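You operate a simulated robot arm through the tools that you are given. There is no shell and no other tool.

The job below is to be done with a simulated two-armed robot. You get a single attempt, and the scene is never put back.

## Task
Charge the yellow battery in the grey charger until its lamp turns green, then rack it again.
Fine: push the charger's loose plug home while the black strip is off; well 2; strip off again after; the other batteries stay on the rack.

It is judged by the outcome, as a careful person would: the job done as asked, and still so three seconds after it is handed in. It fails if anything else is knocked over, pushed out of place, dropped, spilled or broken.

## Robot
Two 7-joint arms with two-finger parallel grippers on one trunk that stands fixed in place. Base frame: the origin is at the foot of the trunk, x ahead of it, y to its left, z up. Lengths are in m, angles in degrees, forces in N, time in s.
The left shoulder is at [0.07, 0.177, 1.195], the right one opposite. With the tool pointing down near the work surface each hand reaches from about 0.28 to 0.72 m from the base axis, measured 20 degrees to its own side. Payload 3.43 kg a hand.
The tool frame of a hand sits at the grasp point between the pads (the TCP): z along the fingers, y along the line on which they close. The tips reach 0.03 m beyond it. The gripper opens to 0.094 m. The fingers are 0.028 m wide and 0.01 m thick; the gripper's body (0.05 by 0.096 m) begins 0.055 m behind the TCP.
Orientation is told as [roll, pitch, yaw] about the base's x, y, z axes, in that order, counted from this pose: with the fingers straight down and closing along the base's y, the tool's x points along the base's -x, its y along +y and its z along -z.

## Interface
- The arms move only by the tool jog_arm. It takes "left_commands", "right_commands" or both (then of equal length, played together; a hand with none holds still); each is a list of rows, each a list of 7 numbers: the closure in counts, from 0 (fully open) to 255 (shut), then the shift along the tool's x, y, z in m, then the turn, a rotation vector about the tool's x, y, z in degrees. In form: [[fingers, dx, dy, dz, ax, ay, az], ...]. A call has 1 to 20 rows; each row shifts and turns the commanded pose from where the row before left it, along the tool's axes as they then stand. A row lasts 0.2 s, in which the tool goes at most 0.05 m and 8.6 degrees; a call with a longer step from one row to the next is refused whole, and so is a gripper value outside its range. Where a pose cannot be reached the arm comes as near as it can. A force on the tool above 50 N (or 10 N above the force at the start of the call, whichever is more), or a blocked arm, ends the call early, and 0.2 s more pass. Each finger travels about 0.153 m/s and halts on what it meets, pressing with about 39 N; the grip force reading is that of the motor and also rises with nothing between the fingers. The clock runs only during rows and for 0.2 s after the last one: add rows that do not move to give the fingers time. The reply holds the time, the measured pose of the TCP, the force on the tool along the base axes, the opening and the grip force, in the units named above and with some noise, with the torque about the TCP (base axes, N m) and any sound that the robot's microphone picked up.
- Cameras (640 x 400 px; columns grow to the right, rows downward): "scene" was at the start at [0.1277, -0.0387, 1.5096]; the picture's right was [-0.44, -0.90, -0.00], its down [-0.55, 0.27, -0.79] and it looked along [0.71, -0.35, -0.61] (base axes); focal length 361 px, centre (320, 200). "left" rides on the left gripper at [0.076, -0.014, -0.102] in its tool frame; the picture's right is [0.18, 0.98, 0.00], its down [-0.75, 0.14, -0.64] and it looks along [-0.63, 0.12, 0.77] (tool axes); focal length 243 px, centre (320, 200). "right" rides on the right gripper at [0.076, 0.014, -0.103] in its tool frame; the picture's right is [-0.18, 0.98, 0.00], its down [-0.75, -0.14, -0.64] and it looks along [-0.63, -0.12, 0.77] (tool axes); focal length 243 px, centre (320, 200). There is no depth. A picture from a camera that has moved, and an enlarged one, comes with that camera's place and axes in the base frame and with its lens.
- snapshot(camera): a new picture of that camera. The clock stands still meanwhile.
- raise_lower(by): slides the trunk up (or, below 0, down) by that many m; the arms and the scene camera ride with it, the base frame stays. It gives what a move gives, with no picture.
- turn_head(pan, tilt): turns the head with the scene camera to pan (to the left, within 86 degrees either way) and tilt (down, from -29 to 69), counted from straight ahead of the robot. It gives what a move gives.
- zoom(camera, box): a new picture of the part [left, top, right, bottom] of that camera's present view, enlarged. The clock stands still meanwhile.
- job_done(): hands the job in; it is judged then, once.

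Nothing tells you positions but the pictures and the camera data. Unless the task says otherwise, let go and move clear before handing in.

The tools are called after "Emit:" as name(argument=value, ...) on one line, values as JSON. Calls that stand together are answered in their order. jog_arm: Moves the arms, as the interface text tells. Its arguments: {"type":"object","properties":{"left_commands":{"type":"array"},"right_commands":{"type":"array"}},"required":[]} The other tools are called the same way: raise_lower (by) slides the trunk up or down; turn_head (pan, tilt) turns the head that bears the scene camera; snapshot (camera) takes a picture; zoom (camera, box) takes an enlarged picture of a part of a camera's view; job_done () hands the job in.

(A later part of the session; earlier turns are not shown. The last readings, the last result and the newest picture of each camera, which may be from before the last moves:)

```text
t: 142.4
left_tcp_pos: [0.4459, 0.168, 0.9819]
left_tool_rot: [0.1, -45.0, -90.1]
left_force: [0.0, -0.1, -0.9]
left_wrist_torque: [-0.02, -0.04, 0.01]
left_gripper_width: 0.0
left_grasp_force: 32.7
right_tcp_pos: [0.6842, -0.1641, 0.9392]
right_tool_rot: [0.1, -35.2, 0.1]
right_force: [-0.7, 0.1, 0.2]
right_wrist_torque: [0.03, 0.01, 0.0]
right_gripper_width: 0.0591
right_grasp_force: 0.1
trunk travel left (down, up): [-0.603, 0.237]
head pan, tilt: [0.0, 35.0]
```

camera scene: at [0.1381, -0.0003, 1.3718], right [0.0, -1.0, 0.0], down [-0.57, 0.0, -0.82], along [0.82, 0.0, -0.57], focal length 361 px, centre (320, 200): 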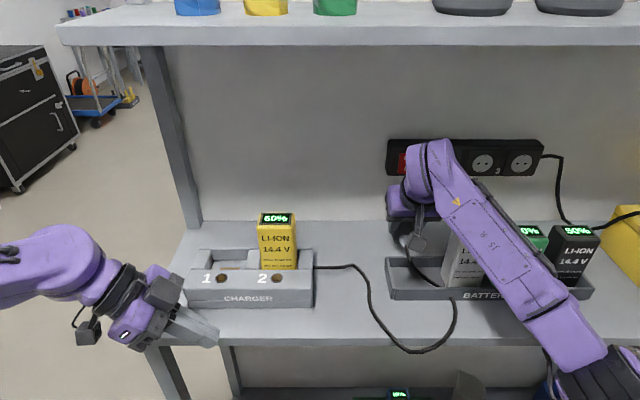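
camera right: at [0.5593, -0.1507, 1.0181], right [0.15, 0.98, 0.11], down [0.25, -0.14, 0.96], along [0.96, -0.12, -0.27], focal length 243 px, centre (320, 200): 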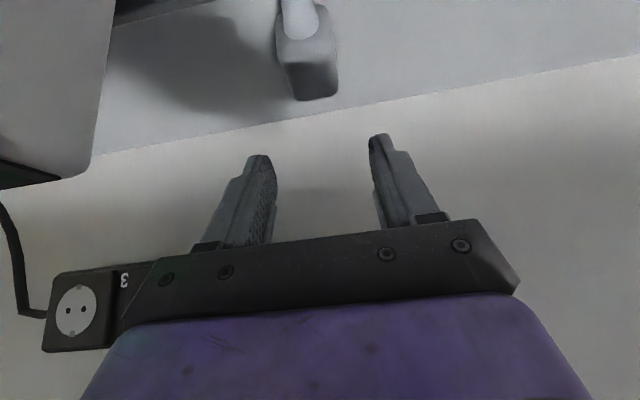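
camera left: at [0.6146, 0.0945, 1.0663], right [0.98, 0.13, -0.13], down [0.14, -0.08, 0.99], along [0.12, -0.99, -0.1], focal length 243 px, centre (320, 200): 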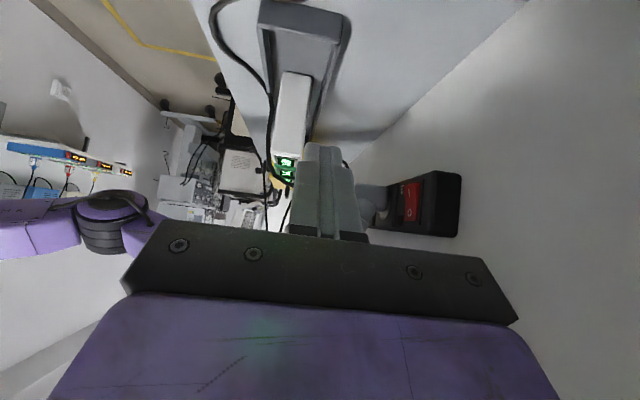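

Emit:
jog_arm(right_commands=[[95, 0.0127, 0, 0.018, 0, 0, 0], [95, 0.0085, 0, 0.012, 0, 0, 0], [95, 0, 0, 0, 0, 0, 0]])

Emit:
snapshot(camera="right")

Emit:
snapshot(camera="scene")

```text
t: 143.2
left_tcp_pos: [0.4464, 0.1696, 0.9798]
left_tool_rot: [0.2, -45.0, -90.1]
left_force: [0.4, 0.3, 0.5]
left_wrist_torque: [-0.03, 0.01, 0.02]
left_gripper_width: 0.0001
left_grasp_force: 33.0
right_tcp_pos: [0.6827, -0.1662, 0.9]
right_tool_rot: [0.1, -35.1, 0.0]
right_force: [0.3, 0.2, 0.8]
right_wrist_torque: [0.01, -0.01, 0.01]
right_gripper_width: 0.0587
right_grasp_force: 0.0
trunk travel left (down, up): [-0.603, 0.237]
head pan, tilt: [0.0, 35.0]
```

```text
taken
camera right: at [0.5602, -0.1517, 0.9406], right [0.15, 0.98, 0.11], down [0.25, -0.14, 0.96], along [0.96, -0.12, -0.27], focal length 243 px, centre (320, 200)
```

right: 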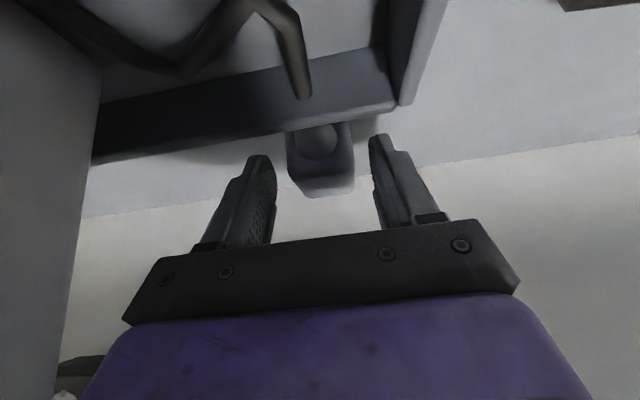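

```text
taken
camera scene: at [0.1382, -0.0002, 1.3418], right [0.0, -1.0, 0.0], down [-0.57, 0.0, -0.82], along [0.82, 0.0, -0.57], focal length 361 px, centre (320, 200)
```

scene: 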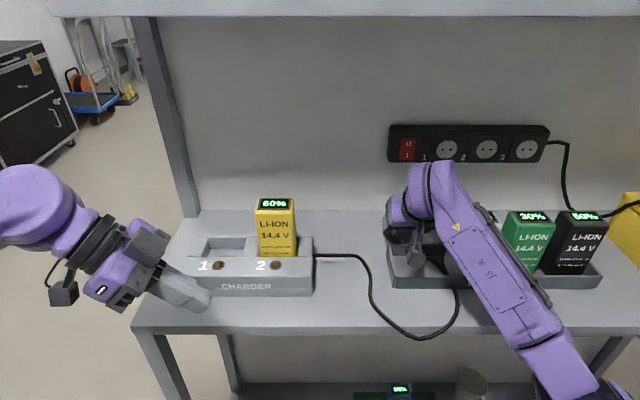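

The fingers are around the plug, lower than before. I'll drop 3 mm more and close.

Emit:
jog_arm(right_commands=[[95, 0.0017, 0.001, 0.0025, 0, 0, 0], [150, 0, 0, 0, 0, 0, 0], [200, 0, 0, 0, 0, 0, 0], [255, 0, 0, 0, 0, 0, 0], [255, 0, 0, 0, 0, 0, 0], [255, 0, 0, 0, 0, 0, 0]])

Emit:
zoom(camera="right", box=[220, 80, 420, 205])

```text
t: 144.6
left_tcp_pos: [0.446, 0.1694, 0.9793]
left_tool_rot: [0.2, -45.0, -90.1]
left_force: [-0.4, 0.4, -0.3]
left_wrist_torque: [0.01, -0.02, 0.03]
left_gripper_width: 0.0
left_grasp_force: 32.8
right_tcp_pos: [0.6821, -0.1653, 0.8962]
right_tool_rot: [0.1, -35.0, 0.1]
right_force: [-0.3, -0.3, 0.4]
right_wrist_torque: [0.02, -0.01, -0.01]
right_gripper_width: 0.0394
right_grasp_force: 39.3
trunk travel left (down, up): [-0.603, 0.237]
head pan, tilt: [0.0, 35.0]
```

```text
3.20 times, centred on (320, 142) of right
camera zoom: at [0.5603, -0.151, 0.9379], right [0.15, 0.98, 0.11], down [0.25, -0.14, 0.96], along [0.96, -0.12, -0.27], focal length 776 px, centre (320, 384)
```

zoom: 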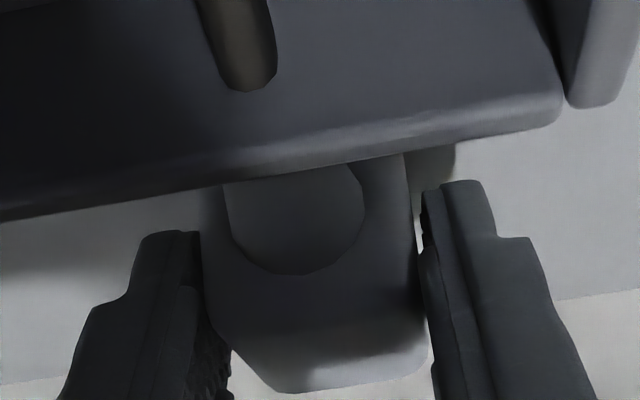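

Now gripped at the plug's full width, 39 mm. I'll lift 4 cm, draw back from the strip, then rise.

Emit:
raise_lower(by=0.045)

Emit:
jog_arm(right_commands=[[255, 0.0164, -0.02, -0.0115, 0, 0, 0], [255, 0.0164, -0.02, -0.0115, 0, 0, 0], [255, 0, 0, 0, 0, 0, 0]])

Emit:
snapshot(camera="right")

Emit:
snapshot(camera="scene")

```text
t: 145.5
left_tcp_pos: [0.4475, 0.1675, 1.0247]
left_tool_rot: [0.1, -45.0, -90.0]
left_force: [0.2, 0.1, 0.0]
left_wrist_torque: [0.02, 0.0, 0.02]
left_gripper_width: 0.0001
left_grasp_force: 32.8
right_tcp_pos: [0.6832, -0.1652, 0.942]
right_tool_rot: [0.1, -35.1, 0.0]
right_force: [0.2, -0.3, -1.5]
right_wrist_torque: [-0.01, 0.02, 0.01]
right_gripper_width: 0.039
right_grasp_force: 39.7
trunk travel left (down, up): [-0.648, 0.192]
head pan, tilt: [0.0, 35.0]
```

```text
t: 146.3
left_tcp_pos: [0.4466, 0.1689, 1.0241]
left_tool_rot: [0.1, -45.2, -90.0]
left_force: [0.2, 0.7, -1.1]
left_wrist_torque: [-0.03, 0.01, 0.01]
left_gripper_width: 0.0003
left_grasp_force: 33.2
right_tcp_pos: [0.6431, -0.2023, 0.9428]
right_tool_rot: [-0.1, -34.7, 0.3]
right_force: [0.4, 2.8, -1.4]
right_wrist_torque: [-0.08, 0.04, -0.05]
right_gripper_width: 0.0392
right_grasp_force: 39.3
trunk travel left (down, up): [-0.648, 0.192]
head pan, tilt: [0.0, 35.0]
```

```text
taken
camera right: at [0.5204, -0.1898, 0.984], right [0.15, 0.98, 0.1], down [0.25, -0.14, 0.96], along [0.96, -0.12, -0.27], focal length 243 px, centre (320, 200)
```

right: 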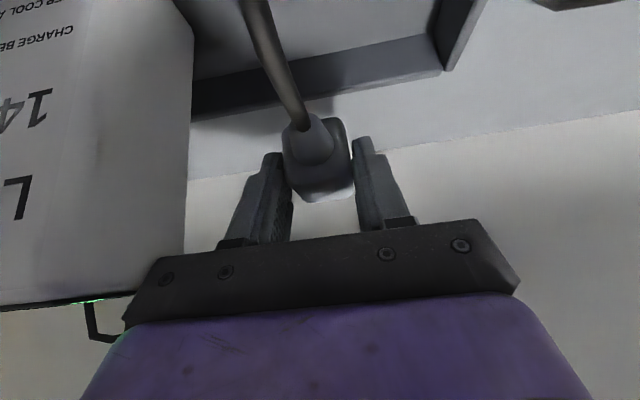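

```text
taken
camera scene: at [0.1388, 0.0008, 1.3867], right [0.0, -1.0, 0.0], down [-0.57, 0.0, -0.82], along [0.82, 0.0, -0.57], focal length 361 px, centre (320, 200)
```

scene: 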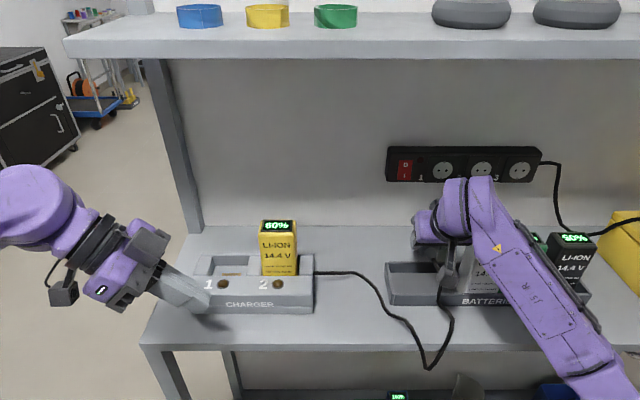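

I drifted too close to the white battery: a 2.8 N side force. I'll move back left right away before rising.

Emit:
jog_arm(right_commands=[[255, 0, 0.015, 0, 0, 0, 0], [255, 0, 0.02, 0, 0, 0, 0], [255, 0, 0, 0, 0, 0, 0]])

Emit:
zoom(camera="scene", box=[370, 200, 610, 350])

Emit:
snapshot(camera="right")

```text
t: 147.1
left_tcp_pos: [0.4465, 0.168, 1.0242]
left_tool_rot: [0.2, -45.0, -90.0]
left_force: [0.0, 0.5, 0.5]
left_wrist_torque: [0.01, -0.01, -0.02]
left_gripper_width: 0.0
left_grasp_force: 32.9
right_tcp_pos: [0.6438, -0.1698, 0.9409]
right_tool_rot: [0.1, -35.1, -0.1]
right_force: [0.2, 0.0, -0.8]
right_wrist_torque: [-0.04, 0.01, 0.0]
right_gripper_width: 0.0392
right_grasp_force: 38.7
trunk travel left (down, up): [-0.648, 0.192]
head pan, tilt: [0.0, 35.0]
```

```text
2.67 times, centred on (490, 275) of scene
camera zoom: at [0.1382, -0.001, 1.3868], right [0.0, -1.0, 0.0], down [-0.57, 0.0, -0.82], along [0.82, 0.0, -0.57], focal length 964 px, centre (-133, 0)
```

zoom: 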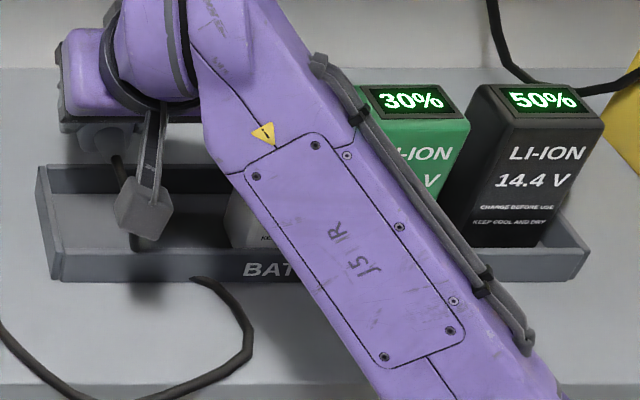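

```text
taken
camera right: at [0.5209, -0.1559, 0.9821], right [0.15, 0.98, 0.11], down [0.25, -0.14, 0.96], along [0.96, -0.12, -0.27], focal length 243 px, centre (320, 200)
```

right: 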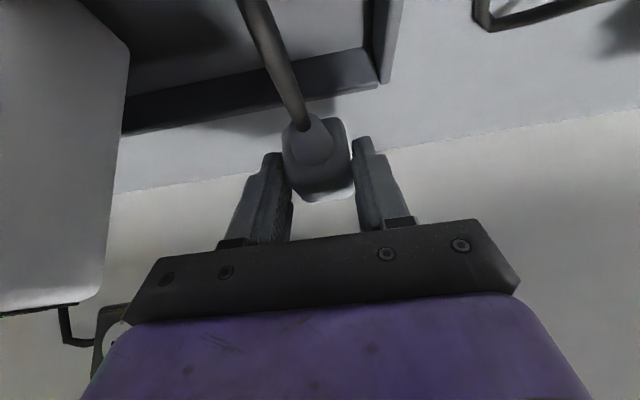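

Emit:
raise_lower(by=0.1)

Emit:
snapshot(camera="scene")

Emit:
zoom(camera="scene", box=[370, 240, 610, 390])

Emit:
snapshot(camera="right")

```text
t: 148.4
left_tcp_pos: [0.446, 0.1671, 1.1253]
left_tool_rot: [0.1, -45.0, -90.0]
left_force: [0.3, -0.4, 0.2]
left_wrist_torque: [-0.02, 0.02, 0.0]
left_gripper_width: 0.0002
left_grasp_force: 33.2
right_tcp_pos: [0.6447, -0.1702, 1.0414]
right_tool_rot: [0.0, -35.0, 0.1]
right_force: [-0.4, 1.0, -1.1]
right_wrist_torque: [-0.01, 0.02, 0.01]
right_gripper_width: 0.039
right_grasp_force: 39.3
trunk travel left (down, up): [-0.748, 0.092]
head pan, tilt: [0.0, 35.0]
```

```text
taken
camera scene: at [0.1386, -0.0001, 1.4867], right [0.0, -1.0, 0.0], down [-0.57, 0.0, -0.82], along [0.82, 0.0, -0.57], focal length 361 px, centre (320, 200)
```

scene: 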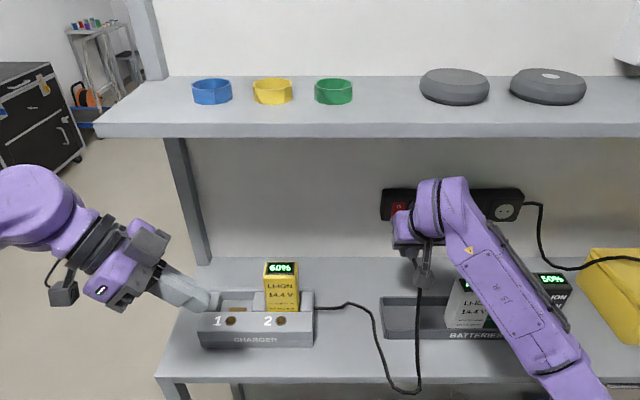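

```text
2.67 times, centred on (490, 315) of scene
camera zoom: at [0.1386, -0.0001, 1.4867], right [0.0, -1.0, 0.0], down [-0.57, 0.0, -0.82], along [0.82, 0.0, -0.57], focal length 964 px, centre (-133, -107)
```

zoom: 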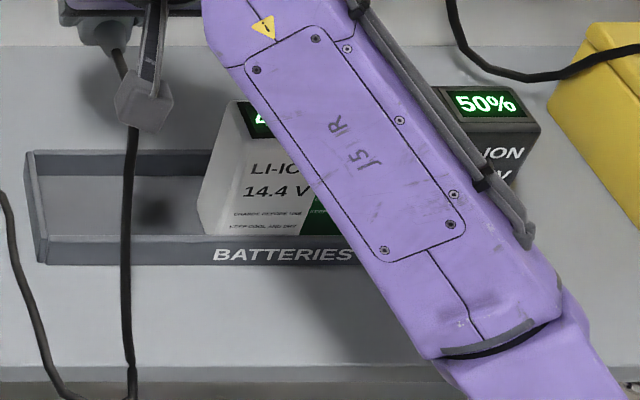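

```text
taken
camera right: at [0.5212, -0.1553, 1.082], right [0.15, 0.98, 0.11], down [0.25, -0.14, 0.96], along [0.96, -0.12, -0.27], focal length 243 px, centre (320, 200)
```

right: 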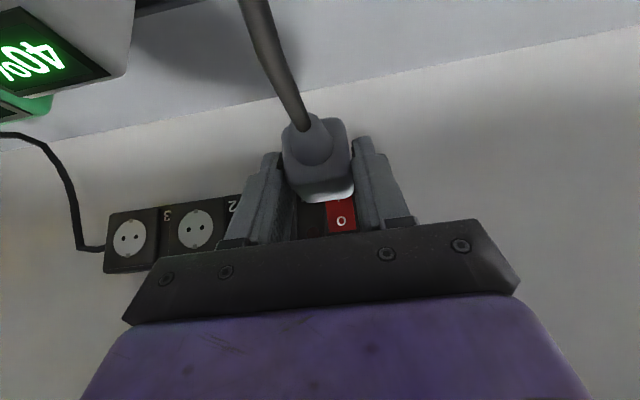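

The white battery looks undisturbed. Now I'll bring the plug over in front of socket 1, still about 6 cm from the face.

Emit:
jog_arm(right_commands=[[255, -0.0016, -0.0345, -0.0023, 0, 0, 0], [255, -0.0016, -0.0345, -0.0023, 0, 0, 0], [255, 0, 0, 0, 0, 0, 0]])

Emit:
zoom(camera="right", box=[240, 100, 400, 200])

Emit:
snapshot(camera="right")

Emit:
zoom(camera="scene", box=[370, 240, 610, 390])

```text
t: 149.2
left_tcp_pos: [0.4457, 0.17, 1.1233]
left_tool_rot: [0.2, -45.1, -90.0]
left_force: [0.7, -0.6, 0.0]
left_wrist_torque: [0.0, -0.02, -0.01]
left_gripper_width: 0.0
left_grasp_force: 32.8
right_tcp_pos: [0.6453, -0.239, 1.0472]
right_tool_rot: [-0.4, -34.7, 0.3]
right_force: [1.6, 0.6, -0.6]
right_wrist_torque: [-0.05, -0.03, -0.04]
right_gripper_width: 0.0392
right_grasp_force: 39.3
trunk travel left (down, up): [-0.748, 0.092]
head pan, tilt: [0.0, 35.0]
```

```text
4.00 times, centred on (320, 150) of right
camera zoom: at [0.5233, -0.2238, 1.0882], right [0.15, 0.98, 0.1], down [0.25, -0.14, 0.96], along [0.96, -0.12, -0.27], focal length 970 px, centre (320, 400)
```

zoom: 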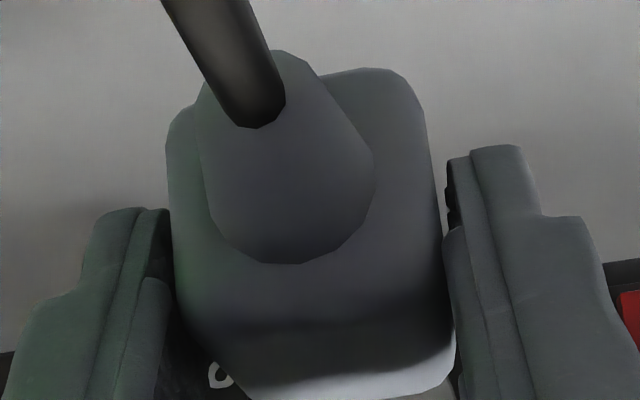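

```text
taken
camera right: at [0.5233, -0.2238, 1.0882], right [0.15, 0.98, 0.1], down [0.25, -0.14, 0.96], along [0.96, -0.12, -0.27], focal length 243 px, centre (320, 200)
```

right: 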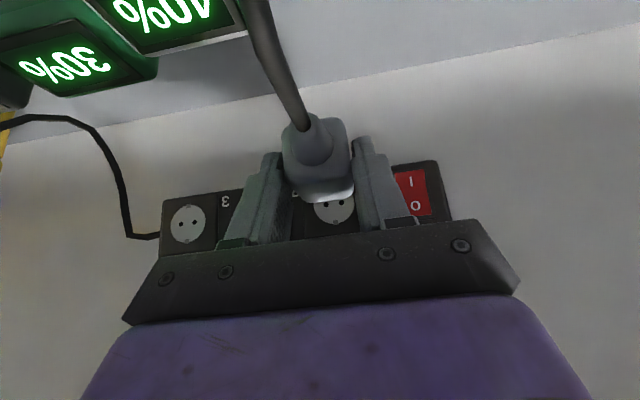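

```text
2.67 times, centred on (490, 315) of scene
camera zoom: at [0.1385, 0.0011, 1.4867], right [0.0, -1.0, 0.0], down [-0.57, 0.0, -0.82], along [0.82, 0.0, -0.57], focal length 964 px, centre (-133, -107)
```

zoom: 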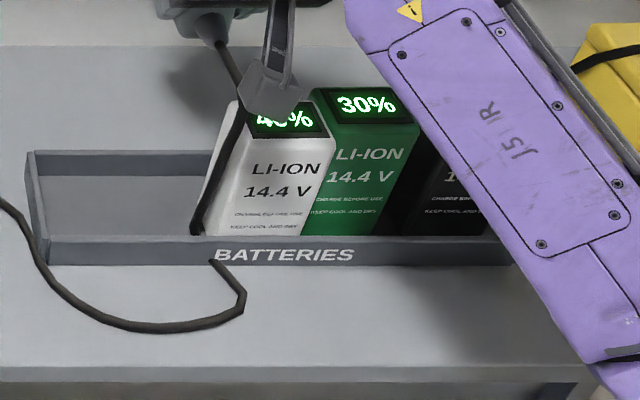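

The plug is in front of socket 1. I notice the white battery has been nudged toward the green one, and I'll put that right afterwards. Now I'll advance the plug to just short of the socket and bring the left camera back for the side view.

Emit:
jog_arm(right_commands=[[255, -0.0185, 0, 0.0129, 0, 0, 0], [255, -0.0185, 0, 0.0129, 0, 0, 0], [255, 0, 0, 0, 0, 0, 0], [255, 0, 0, 0, 0, 0, 0], [255, 0, 0, 0, 0, 0, 0], [255, 0, 0, 0, 0, 0, 0], [255, 0, 0, 0, 0, 0, 0], [255, 0, 0, 0, 0, 0, 0], [255, 0, 0, 0, 0, 0, 0]], left_commands=[[255, -0.0179, 0, 0.0391, 0, 0, 0], [255, -0.0179, 0, 0.0391, 0, 0, 0], [255, -0.0179, 0, 0.0391, 0, 0, 0], [255, -0.0179, 0, 0.0391, 0, 0, 0], [255, -0.0179, 0, 0.0391, 0, 0, 0], [255, 0, 0.035, 0, 0, 0, 0], [255, 0, 0.035, 0, 0, 0, 0], [255, 0, 0.035, 0, 0, 0, 0], [255, 0, 0, 0, 0, 0, 0]])

Emit:
zoom(camera="left", box=[360, 160, 480, 235])

Emit:
zoom(camera="right", box=[240, 100, 400, 225])

```text
t: 151.2
left_tcp_pos: [0.5506, -0.0322, 1.051]
left_tool_rot: [0.1, -45.0, -90.1]
left_force: [-0.1, 0.5, 0.4]
left_wrist_torque: [-0.02, -0.01, 0.01]
left_gripper_width: 0.0001
left_grasp_force: 33.2
right_tcp_pos: [0.6901, -0.2384, 1.0474]
right_tool_rot: [0.2, -35.0, 0.0]
right_force: [-0.4, 0.5, -0.2]
right_wrist_torque: [0.0, -0.01, -0.04]
right_gripper_width: 0.0393
right_grasp_force: 38.7
trunk travel left (down, up): [-0.748, 0.092]
head pan, tilt: [0.0, 35.0]
```

```text
5.33 times, centred on (420, 198) of left
camera zoom: at [0.5367, 0.0941, 1.0683], right [0.98, 0.13, -0.13], down [0.14, -0.08, 0.99], along [0.12, -0.99, -0.1], focal length 1294 px, centre (-213, 213)
```

zoom: 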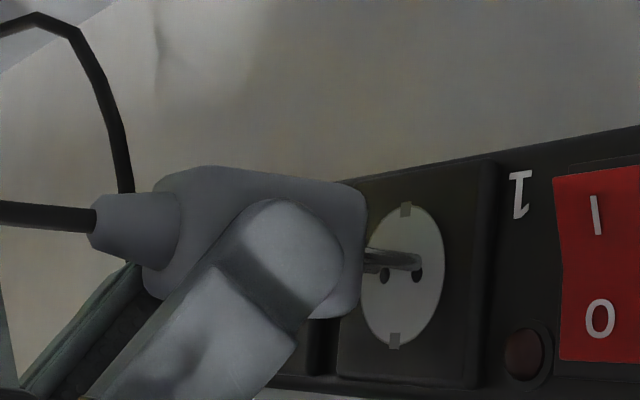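

```text
3.20 times, centred on (320, 162) of right
camera zoom: at [0.5663, -0.2241, 1.0873], right [0.15, 0.98, 0.11], down [0.25, -0.14, 0.96], along [0.96, -0.12, -0.27], focal length 776 px, centre (320, 320)
```

zoom: 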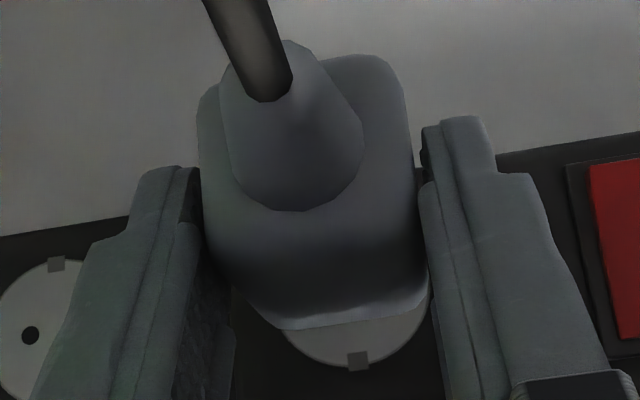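

Now I can see the pins and holes from the side: the plug needs to go up about 3.7 mm. I'll back off 3 mm, raise it, and check again.

Emit:
jog_arm(right_commands=[[255, 0.0025, -0.0003, -0.0017, 0, 0, 0], [255, -0.0021, 0, -0.003, 0, 0, 0], [255, 0, 0, 0, 0, 0, 0]])

Emit:
zoom(camera="left", box=[380, 170, 460, 220])

Emit:
zoom(camera="right", box=[240, 100, 400, 225])

```text
t: 152.0
left_tcp_pos: [0.5523, -0.0323, 1.049]
left_tool_rot: [0.1, -45.1, -90.2]
left_force: [0.4, -0.2, 0.0]
left_wrist_torque: [0.0, 0.03, -0.02]
left_gripper_width: 0.0002
left_grasp_force: 32.9
right_tcp_pos: [0.6879, -0.2382, 1.0505]
right_tool_rot: [0.1, -35.0, 0.1]
right_force: [-0.2, -0.4, -0.9]
right_wrist_torque: [-0.01, 0.03, 0.01]
right_gripper_width: 0.0393
right_grasp_force: 38.7
trunk travel left (down, up): [-0.748, 0.092]
head pan, tilt: [0.0, 35.0]
```

```text
8.00 times, centred on (420, 195) of left
camera zoom: at [0.5372, 0.0937, 1.068], right [0.98, 0.13, -0.13], down [0.14, -0.08, 0.99], along [0.12, -0.99, -0.1], focal length 1941 px, centre (-480, 240)
```

zoom: 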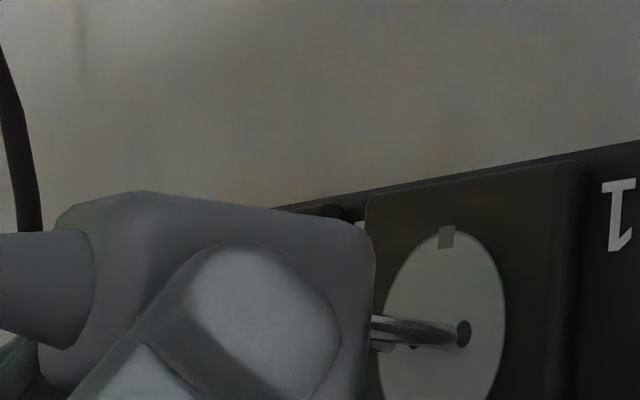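

```text
3.20 times, centred on (320, 162) of right
camera zoom: at [0.5646, -0.2247, 1.0912], right [0.15, 0.98, 0.11], down [0.25, -0.14, 0.96], along [0.96, -0.12, -0.27], focal length 776 px, centre (320, 320)
```

zoom: 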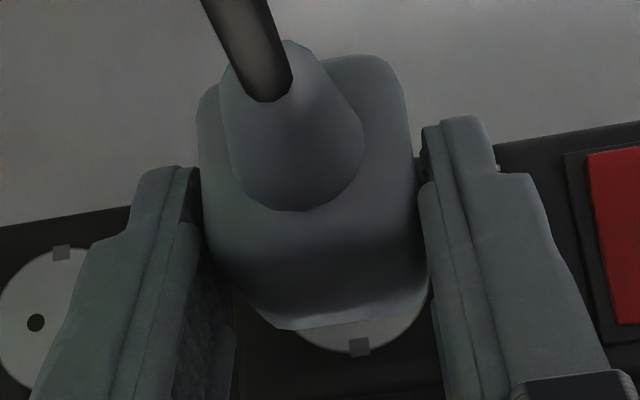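

The near pin now points straight at its hole. I'll push forward in small steps.

Emit:
jog_arm(right_commands=[[255, -0.0025, 0, 0.0017, 0, 0, 0], [255, -0.0025, 0, 0.0017, 0, 0, 0], [255, 0, 0, 0, 0, 0, 0]])

Emit:
zoom(camera="left", box=[380, 170, 460, 220])

```text
t: 152.8
left_tcp_pos: [0.5512, -0.0341, 1.0506]
left_tool_rot: [0.1, -45.0, -90.2]
left_force: [0.0, 0.1, 0.2]
left_wrist_torque: [0.0, 0.02, 0.03]
left_gripper_width: 0.0
left_grasp_force: 33.6
right_tcp_pos: [0.6927, -0.2384, 1.0512]
right_tool_rot: [0.2, -35.0, 0.0]
right_force: [0.5, 0.3, -1.1]
right_wrist_torque: [-0.01, 0.01, 0.0]
right_gripper_width: 0.0395
right_grasp_force: 39.2
trunk travel left (down, up): [-0.748, 0.092]
head pan, tilt: [0.0, 35.0]
```

```text
8.00 times, centred on (420, 195) of left
camera zoom: at [0.5369, 0.0938, 1.0681], right [0.98, 0.13, -0.13], down [0.14, -0.08, 0.99], along [0.12, -0.99, -0.1], focal length 1941 px, centre (-480, 240)
```

zoom: 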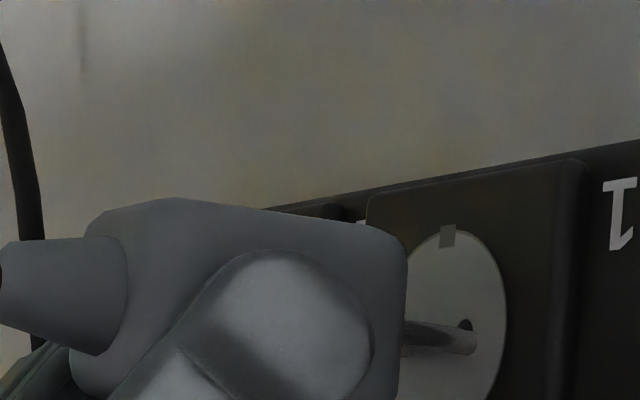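

Emit:
zoom(camera="left", box=[420, 190, 452, 210])

```text
16.00 times, centred on (436, 200) of left
camera zoom: at [0.5369, 0.0938, 1.0681], right [0.98, 0.13, -0.13], down [0.14, -0.08, 0.99], along [0.12, -0.99, -0.1], focal length 3882 px, centre (-1536, 200)
```

zoom: 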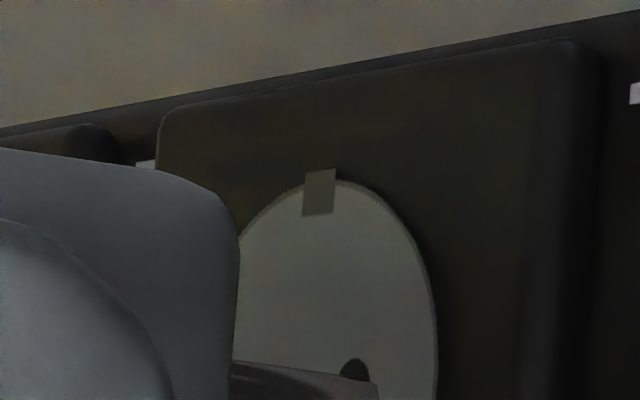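

Emit:
zoom(camera="left", box=[418, 200, 450, 220])

Emit:
zoom(camera="right", box=[240, 100, 400, 225])

```text
16.00 times, centred on (434, 210) of left
camera zoom: at [0.5369, 0.0938, 1.0681], right [0.98, 0.13, -0.13], down [0.14, -0.08, 0.99], along [0.12, -0.99, -0.1], focal length 3882 px, centre (-1504, 40)
```

zoom: 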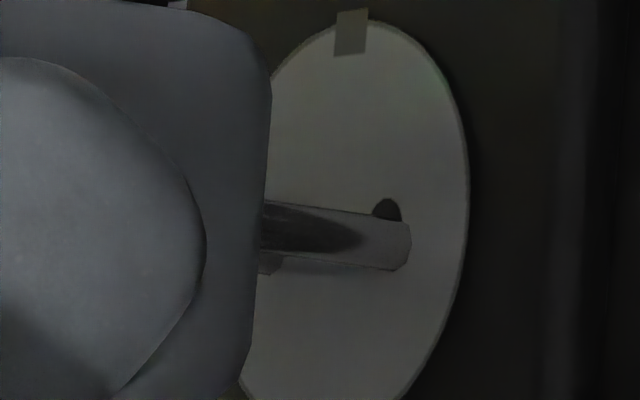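

```text
3.20 times, centred on (320, 162) of right
camera zoom: at [0.5707, -0.2251, 1.0916], right [0.15, 0.98, 0.11], down [0.25, -0.14, 0.96], along [0.96, -0.12, -0.27], focal length 776 px, centre (320, 320)
```

zoom: 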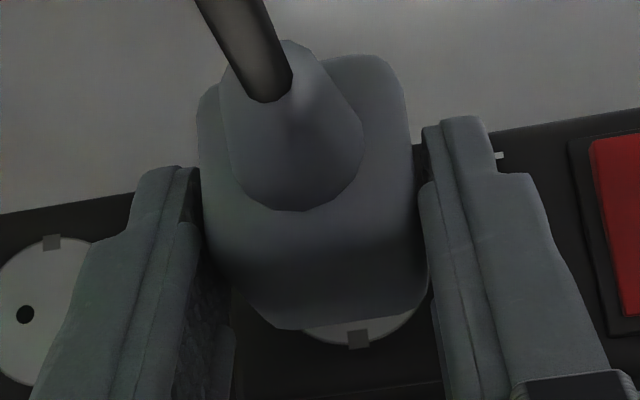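

A tighter zoom shows the pin is now about 2–3 mm too high. I'll back off 2 mm, lower by 2.3 mm, and recheck at this magnification.

Emit:
jog_arm(right_commands=[[255, 0.0016, 0, -0.0011, 0, 0, 0], [255, 0.0013, -0.0005, 0.0019, 0, 0, 0], [255, 0, 0, 0, 0, 0, 0]])

Emit:
zoom(camera="left", box=[418, 200, 450, 220])

```text
t: 153.6
left_tcp_pos: [0.5514, -0.0327, 1.0487]
left_tool_rot: [0.1, -45.0, -90.0]
left_force: [0.2, 0.8, 1.3]
left_wrist_torque: [-0.01, -0.01, -0.02]
left_gripper_width: 0.0002
left_grasp_force: 33.0
right_tcp_pos: [0.691, -0.2395, 1.0478]
right_tool_rot: [0.1, -35.0, 0.0]
right_force: [-0.6, -1.0, -1.3]
right_wrist_torque: [0.02, 0.0, 0.02]
right_gripper_width: 0.0395
right_grasp_force: 39.5
trunk travel left (down, up): [-0.748, 0.092]
head pan, tilt: [0.0, 35.0]
```

```text
16.00 times, centred on (434, 210) of left
camera zoom: at [0.537, 0.0938, 1.0681], right [0.98, 0.13, -0.13], down [0.14, -0.08, 0.99], along [0.12, -0.99, -0.1], focal length 3882 px, centre (-1504, 40)
```

zoom: 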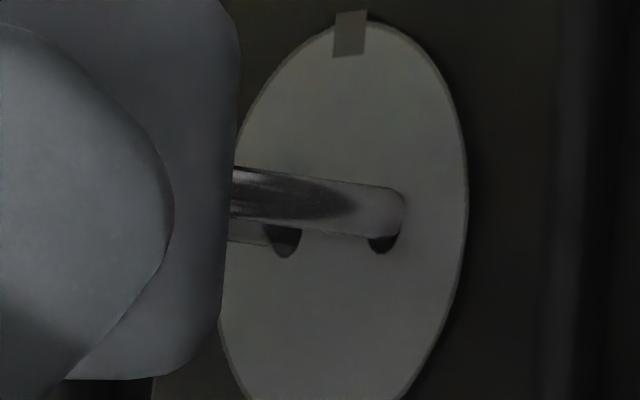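

Emit:
zoom(camera="left", box=[426, 205, 442, 215])

Emit:
zoom(camera="right", box=[240, 100, 400, 225])

```text
16.00 times, centred on (434, 210) of left
camera zoom: at [0.537, 0.0938, 1.0681], right [0.98, 0.13, -0.13], down [0.14, -0.08, 0.99], along [0.12, -0.99, -0.1], focal length 3882 px, centre (-1504, 40)
```

zoom: 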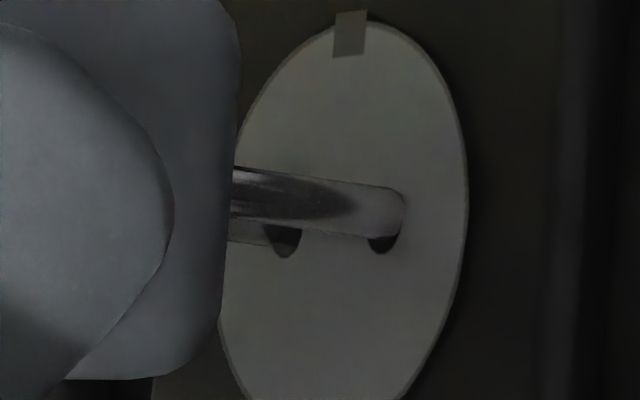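

```text
3.20 times, centred on (320, 162) of right
camera zoom: at [0.5681, -0.2257, 1.0888], right [0.15, 0.98, 0.11], down [0.25, -0.14, 0.96], along [0.96, -0.12, -0.27], focal length 776 px, centre (320, 320)
```

zoom: 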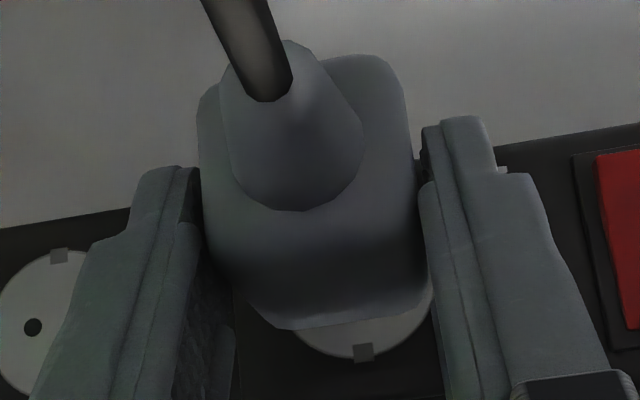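

The far pin seems to lag the near one, so the plug is turned a few degrees in the grip. I'll yaw the hand +5° (shifting to keep the pins in place) and check again.

Emit:
jog_arm(right_commands=[[255, 0.0025, 0, -0.0017, 0, 0, 0], [255, 0, -0.005, 0, -2.87, 0, -4.1], [255, 0, 0, 0, 0, 0, 0]])

Emit:
zoom(camera="left", box=[414, 198, 446, 218])

Emit:
zoom(camera="right", box=[240, 100, 400, 225])

```text
t: 154.4
left_tcp_pos: [0.5515, -0.033, 1.0495]
left_tool_rot: [0.1, -44.9, -90.1]
left_force: [0.3, 0.9, -0.3]
left_wrist_torque: [0.01, -0.02, 0.02]
left_gripper_width: 0.0
left_grasp_force: 32.9
right_tcp_pos: [0.6874, -0.245, 1.0464]
right_tool_rot: [0.1, -35.0, 5.0]
right_force: [-0.6, -0.2, -1.2]
right_wrist_torque: [0.0, 0.03, 0.01]
right_gripper_width: 0.0395
right_grasp_force: 39.2
trunk travel left (down, up): [-0.748, 0.092]
head pan, tilt: [0.0, 35.0]
```

```text
16.00 times, centred on (430, 208) of left
camera zoom: at [0.5371, 0.094, 1.068], right [0.98, 0.13, -0.13], down [0.14, -0.08, 0.99], along [0.12, -0.99, -0.1], focal length 3882 px, centre (-1440, 72)
```

zoom: 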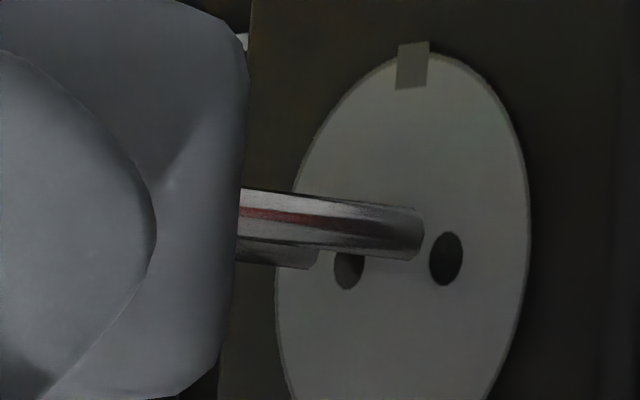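

```text
3.20 times, centred on (320, 162) of right
camera zoom: at [0.5641, -0.2406, 1.0885], right [0.06, 0.99, 0.11], down [0.26, -0.12, 0.96], along [0.96, -0.03, -0.27], focal length 776 px, centre (320, 320)
```

zoom: 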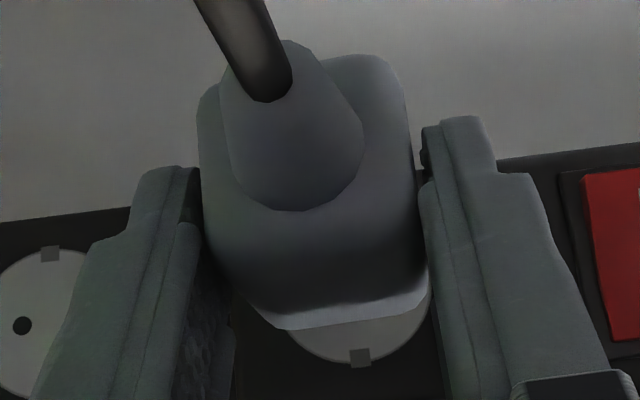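

I see that the drawn holes are closer together than the pins, so the holes' midpoint is the right reference. By that measure the earlier yaw was right within about 1° and the height needs about +1 mm. I'll undo the turn to about +1°, raise 1.2 mm, and look again.

Emit:
jog_arm(right_commands=[[255, -0.0007, 0.0048, -0.001, 2.3, 0, 3.28], [255, 0, 0, 0, 0, 0, 0]])

Emit:
zoom(camera="left", box=[414, 198, 446, 218])

Emit:
zoom(camera="right", box=[240, 100, 400, 225])

```text
t: 155.0
left_tcp_pos: [0.5518, -0.0331, 1.0507]
left_tool_rot: [0.1, -45.0, -90.1]
left_force: [0.0, 0.7, -0.3]
left_wrist_torque: [0.01, 0.02, -0.05]
left_gripper_width: 0.0004
left_grasp_force: 32.7
right_tcp_pos: [0.6867, -0.2385, 1.0489]
right_tool_rot: [0.1, -35.0, 0.9]
right_force: [0.3, 0.0, -0.2]
right_wrist_torque: [0.01, -0.01, 0.0]
right_gripper_width: 0.0392
right_grasp_force: 39.0
trunk travel left (down, up): [-0.748, 0.092]
head pan, tilt: [0.0, 35.0]
```

```text
16.00 times, centred on (430, 208) of left
camera zoom: at [0.537, 0.0938, 1.0681], right [0.98, 0.13, -0.13], down [0.14, -0.08, 0.99], along [0.12, -0.99, -0.1], focal length 3882 px, centre (-1440, 72)
```

zoom: 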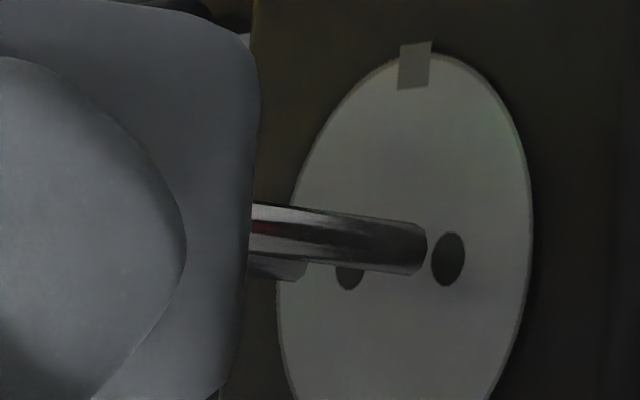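

```text
3.20 times, centred on (320, 162) of right
camera zoom: at [0.5632, -0.2272, 1.0899], right [0.13, 0.99, 0.11], down [0.25, -0.14, 0.96], along [0.96, -0.1, -0.27], focal length 776 px, centre (320, 320)
```

zoom: 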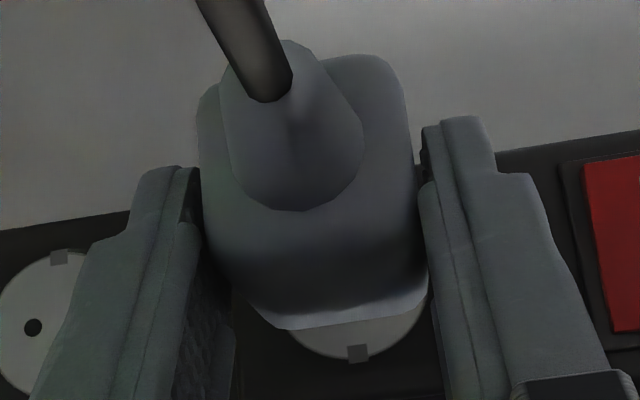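

Now heading and height are within about 1 mm and 2°. I'll trim yaw by -1° and push forward in steps toward flush.

Emit:
jog_arm(right_commands=[[255, -0.0002, 0, -0.0003, 0.574, 0, 0.819], [255, -0.0041, 0, 0.0029, 0, 0, 0], [255, -0.0041, 0, 0.0029, 0, 0, 0], [255, 0, 0, 0, 0, 0, 0]])

Emit:
zoom(camera="left", box=[414, 198, 446, 218])

```text
t: 156.0
left_tcp_pos: [0.5509, -0.0328, 1.0496]
left_tool_rot: [0.1, -45.0, -90.1]
left_force: [0.5, 0.1, -0.2]
left_wrist_torque: [0.01, 0.01, -0.01]
left_gripper_width: 0.0001
left_grasp_force: 32.9
right_tcp_pos: [0.6958, -0.2399, 1.0487]
right_tool_rot: [0.1, -35.0, 0.0]
right_force: [0.5, 0.1, -0.8]
right_wrist_torque: [0.04, 0.05, -0.02]
right_gripper_width: 0.0394
right_grasp_force: 38.8
trunk travel left (down, up): [-0.748, 0.092]
head pan, tilt: [0.0, 35.0]
```

```text
16.00 times, centred on (430, 208) of left
camera zoom: at [0.5371, 0.0939, 1.068], right [0.98, 0.13, -0.13], down [0.14, -0.08, 0.99], along [0.12, -0.99, -0.1], focal length 3882 px, centre (-1440, 72)
```

zoom: 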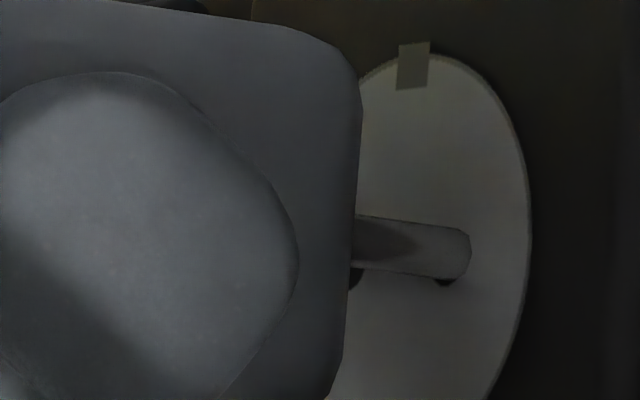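

The pin tips are at the socket face and aligned laterally. I'll raise 0.8 mm and keep pushing.

Emit:
jog_arm(right_commands=[[255, -0.0005, 0, -0.0007, 0, 0, 0], [255, -0.0033, 0, 0.0023, 0, 0, 0], [255, 0, 0, 0, 0, 0, 0]])

Emit:
zoom(camera="left", box=[414, 198, 446, 218])

```text
t: 156.8
left_tcp_pos: [0.5503, -0.0336, 1.0487]
left_tool_rot: [0.0, -45.1, -90.0]
left_force: [0.5, -0.2, 0.4]
left_wrist_torque: [0.0, 0.0, 0.02]
left_gripper_width: 0.0
left_grasp_force: 33.2
right_tcp_pos: [0.7009, -0.2402, 1.0501]
right_tool_rot: [0.1, -35.0, 0.0]
right_force: [0.3, 1.2, -1.5]
right_wrist_torque: [0.01, 0.02, 0.02]
right_gripper_width: 0.0392
right_grasp_force: 39.4
trunk travel left (down, up): [-0.748, 0.092]
head pan, tilt: [0.0, 35.0]
```

```text
16.00 times, centred on (430, 208) of left
camera zoom: at [0.5372, 0.0938, 1.068], right [0.98, 0.13, -0.13], down [0.14, -0.08, 0.99], along [0.12, -0.99, -0.1], focal length 3882 px, centre (-1440, 72)
```

zoom: 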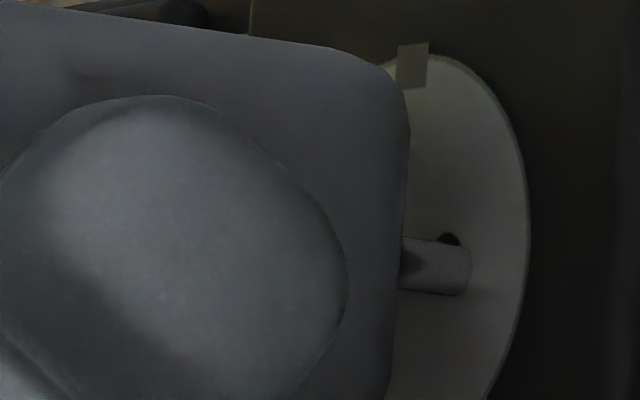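

No resistance: the pins are entering. I'll continue with a half-millimetre height trim.

Emit:
jog_arm(right_commands=[[255, -0.003, 0, 0.0027, 0, 0, 0], [255, -0.0033, 0, 0.0023, 0, 0, 0], [255, 0, 0, 0, 0, 0, 0]])

Emit:
zoom(camera="left", box=[414, 198, 446, 218])

```text
t: 157.6
left_tcp_pos: [0.5509, -0.0311, 1.0494]
left_tool_rot: [0.1, -45.0, -90.1]
left_force: [-0.5, -0.5, 0.3]
left_wrist_torque: [-0.02, -0.04, 0.0]
left_gripper_width: 0.0
left_grasp_force: 32.9
right_tcp_pos: [0.7079, -0.2378, 1.0488]
right_tool_rot: [0.1, -34.9, 0.0]
right_force: [-3.7, 4.1, -3.6]
right_wrist_torque: [0.01, -0.05, -0.33]
right_gripper_width: 0.0392
right_grasp_force: 39.0
trunk travel left (down, up): [-0.748, 0.092]
head pan, tilt: [0.0, 35.0]
```

```text
16.00 times, centred on (430, 208) of left
camera zoom: at [0.5366, 0.0948, 1.0681], right [0.98, 0.13, -0.13], down [0.14, -0.08, 0.99], along [0.12, -0.99, -0.09], focal length 3882 px, centre (-1440, 72)
```

zoom: 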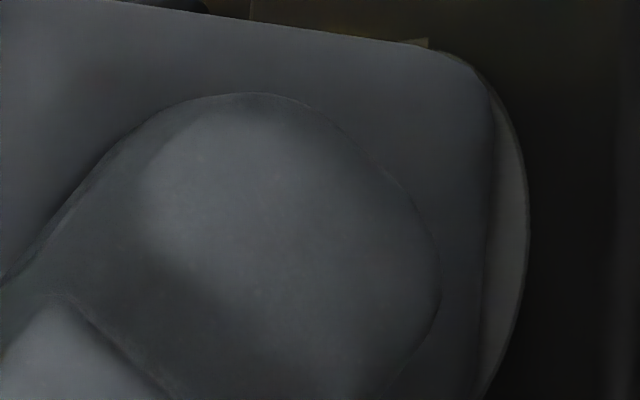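

The plug has moved nearly flush, and I feel light contact forces. A bit further.

Emit:
jog_arm(right_commands=[[255, -0.0025, 0, 0.0017, 0, 0, 0], [255, 0, 0, 0, 0, 0, 0]])

Emit:
zoom(camera="left", box=[400, 180, 464, 220])

Emit:
zoom(camera="right", box=[240, 100, 400, 225])

```text
t: 158.2
left_tcp_pos: [0.5486, -0.0323, 1.0518]
left_tool_rot: [0.4, -45.0, -90.1]
left_force: [-0.3, 0.5, 0.0]
left_wrist_torque: [0.02, 0.01, 0.02]
left_gripper_width: 0.0
left_grasp_force: 33.5
right_tcp_pos: [0.7083, -0.2374, 1.05]
right_tool_rot: [0.1, -34.9, 0.0]
right_force: [-20.1, 7.4, -10.4]
right_wrist_torque: [0.02, 0.34, -0.06]
right_gripper_width: 0.0392
right_grasp_force: 38.9
trunk travel left (down, up): [-0.748, 0.092]
head pan, tilt: [0.0, 35.0]
```

```text
10.00 times, centred on (432, 200) of left
camera zoom: at [0.5343, 0.0945, 1.0692], right [0.98, 0.13, -0.13], down [0.14, -0.08, 0.99], along [0.12, -0.99, -0.09], focal length 2426 px, centre (-800, 200)
```

zoom: 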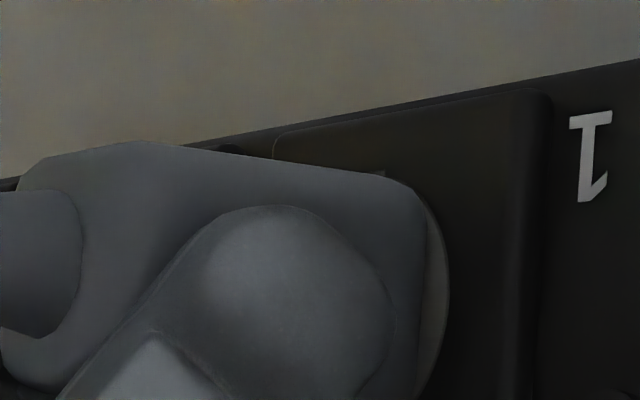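

```text
3.20 times, centred on (320, 162) of right
camera zoom: at [0.5859, -0.2242, 1.0904], right [0.15, 0.98, 0.11], down [0.25, -0.14, 0.96], along [0.96, -0.12, -0.27], focal length 776 px, centre (320, 320)
```

zoom: 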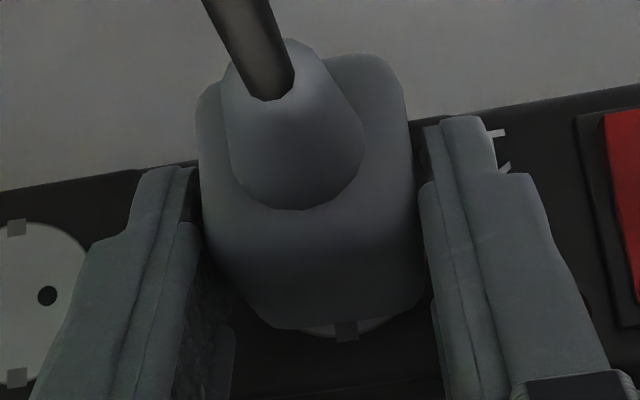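

The push now builds to 20 N with no further travel, so the front face is on the strip. I'll open the fingers slightly and see whether the plug stays home.

Emit:
jog_arm(right_commands=[[120, 0, 0, 0, 0, 0, 0], [110, 0, 0, 0, 0, 0, 0], [110, 0, 0, 0, 0, 0, 0]])

Emit:
zoom(camera="left", box=[380, 165, 476, 225])

Emit:
zoom(camera="right", box=[240, 100, 400, 225])

```text
t: 159.0
left_tcp_pos: [0.5519, -0.0338, 1.0499]
left_tool_rot: [0.1, -45.0, -90.1]
left_force: [0.3, 0.0, 0.9]
left_wrist_torque: [0.0, 0.03, 0.0]
left_gripper_width: 0.0
left_grasp_force: 32.6
right_tcp_pos: [0.712, -0.2395, 1.0488]
right_tool_rot: [0.1, -35.0, 0.0]
right_force: [0.4, -0.7, 0.4]
right_wrist_torque: [-0.01, -0.02, -0.01]
right_gripper_width: 0.0534
right_grasp_force: 0.0
trunk travel left (down, up): [-0.748, 0.092]
head pan, tilt: [0.0, 35.0]
```

```text
6.67 times, centred on (428, 195) of left
camera zoom: at [0.5374, 0.0937, 1.0679], right [0.98, 0.13, -0.13], down [0.14, -0.08, 0.99], along [0.12, -0.99, -0.1], focal length 1618 px, centre (-400, 233)
```

zoom: 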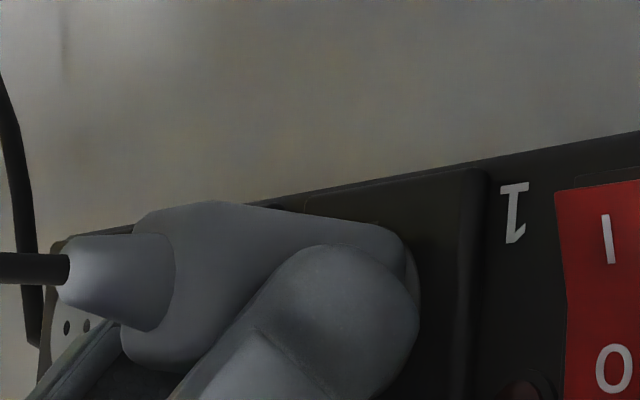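

```text
3.20 times, centred on (320, 162) of right
camera zoom: at [0.5895, -0.2256, 1.0897], right [0.15, 0.98, 0.11], down [0.25, -0.14, 0.96], along [0.96, -0.12, -0.27], focal length 776 px, centre (320, 320)
```

zoom: 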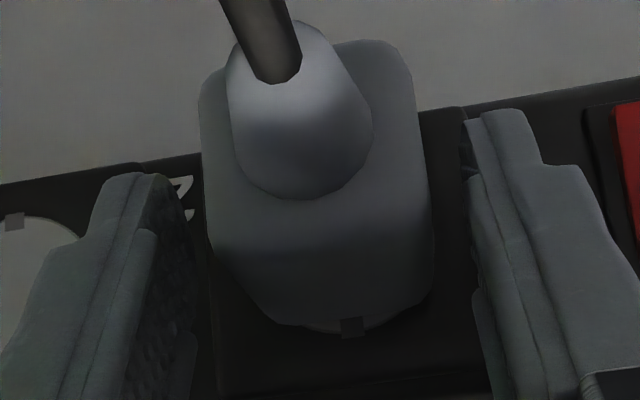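

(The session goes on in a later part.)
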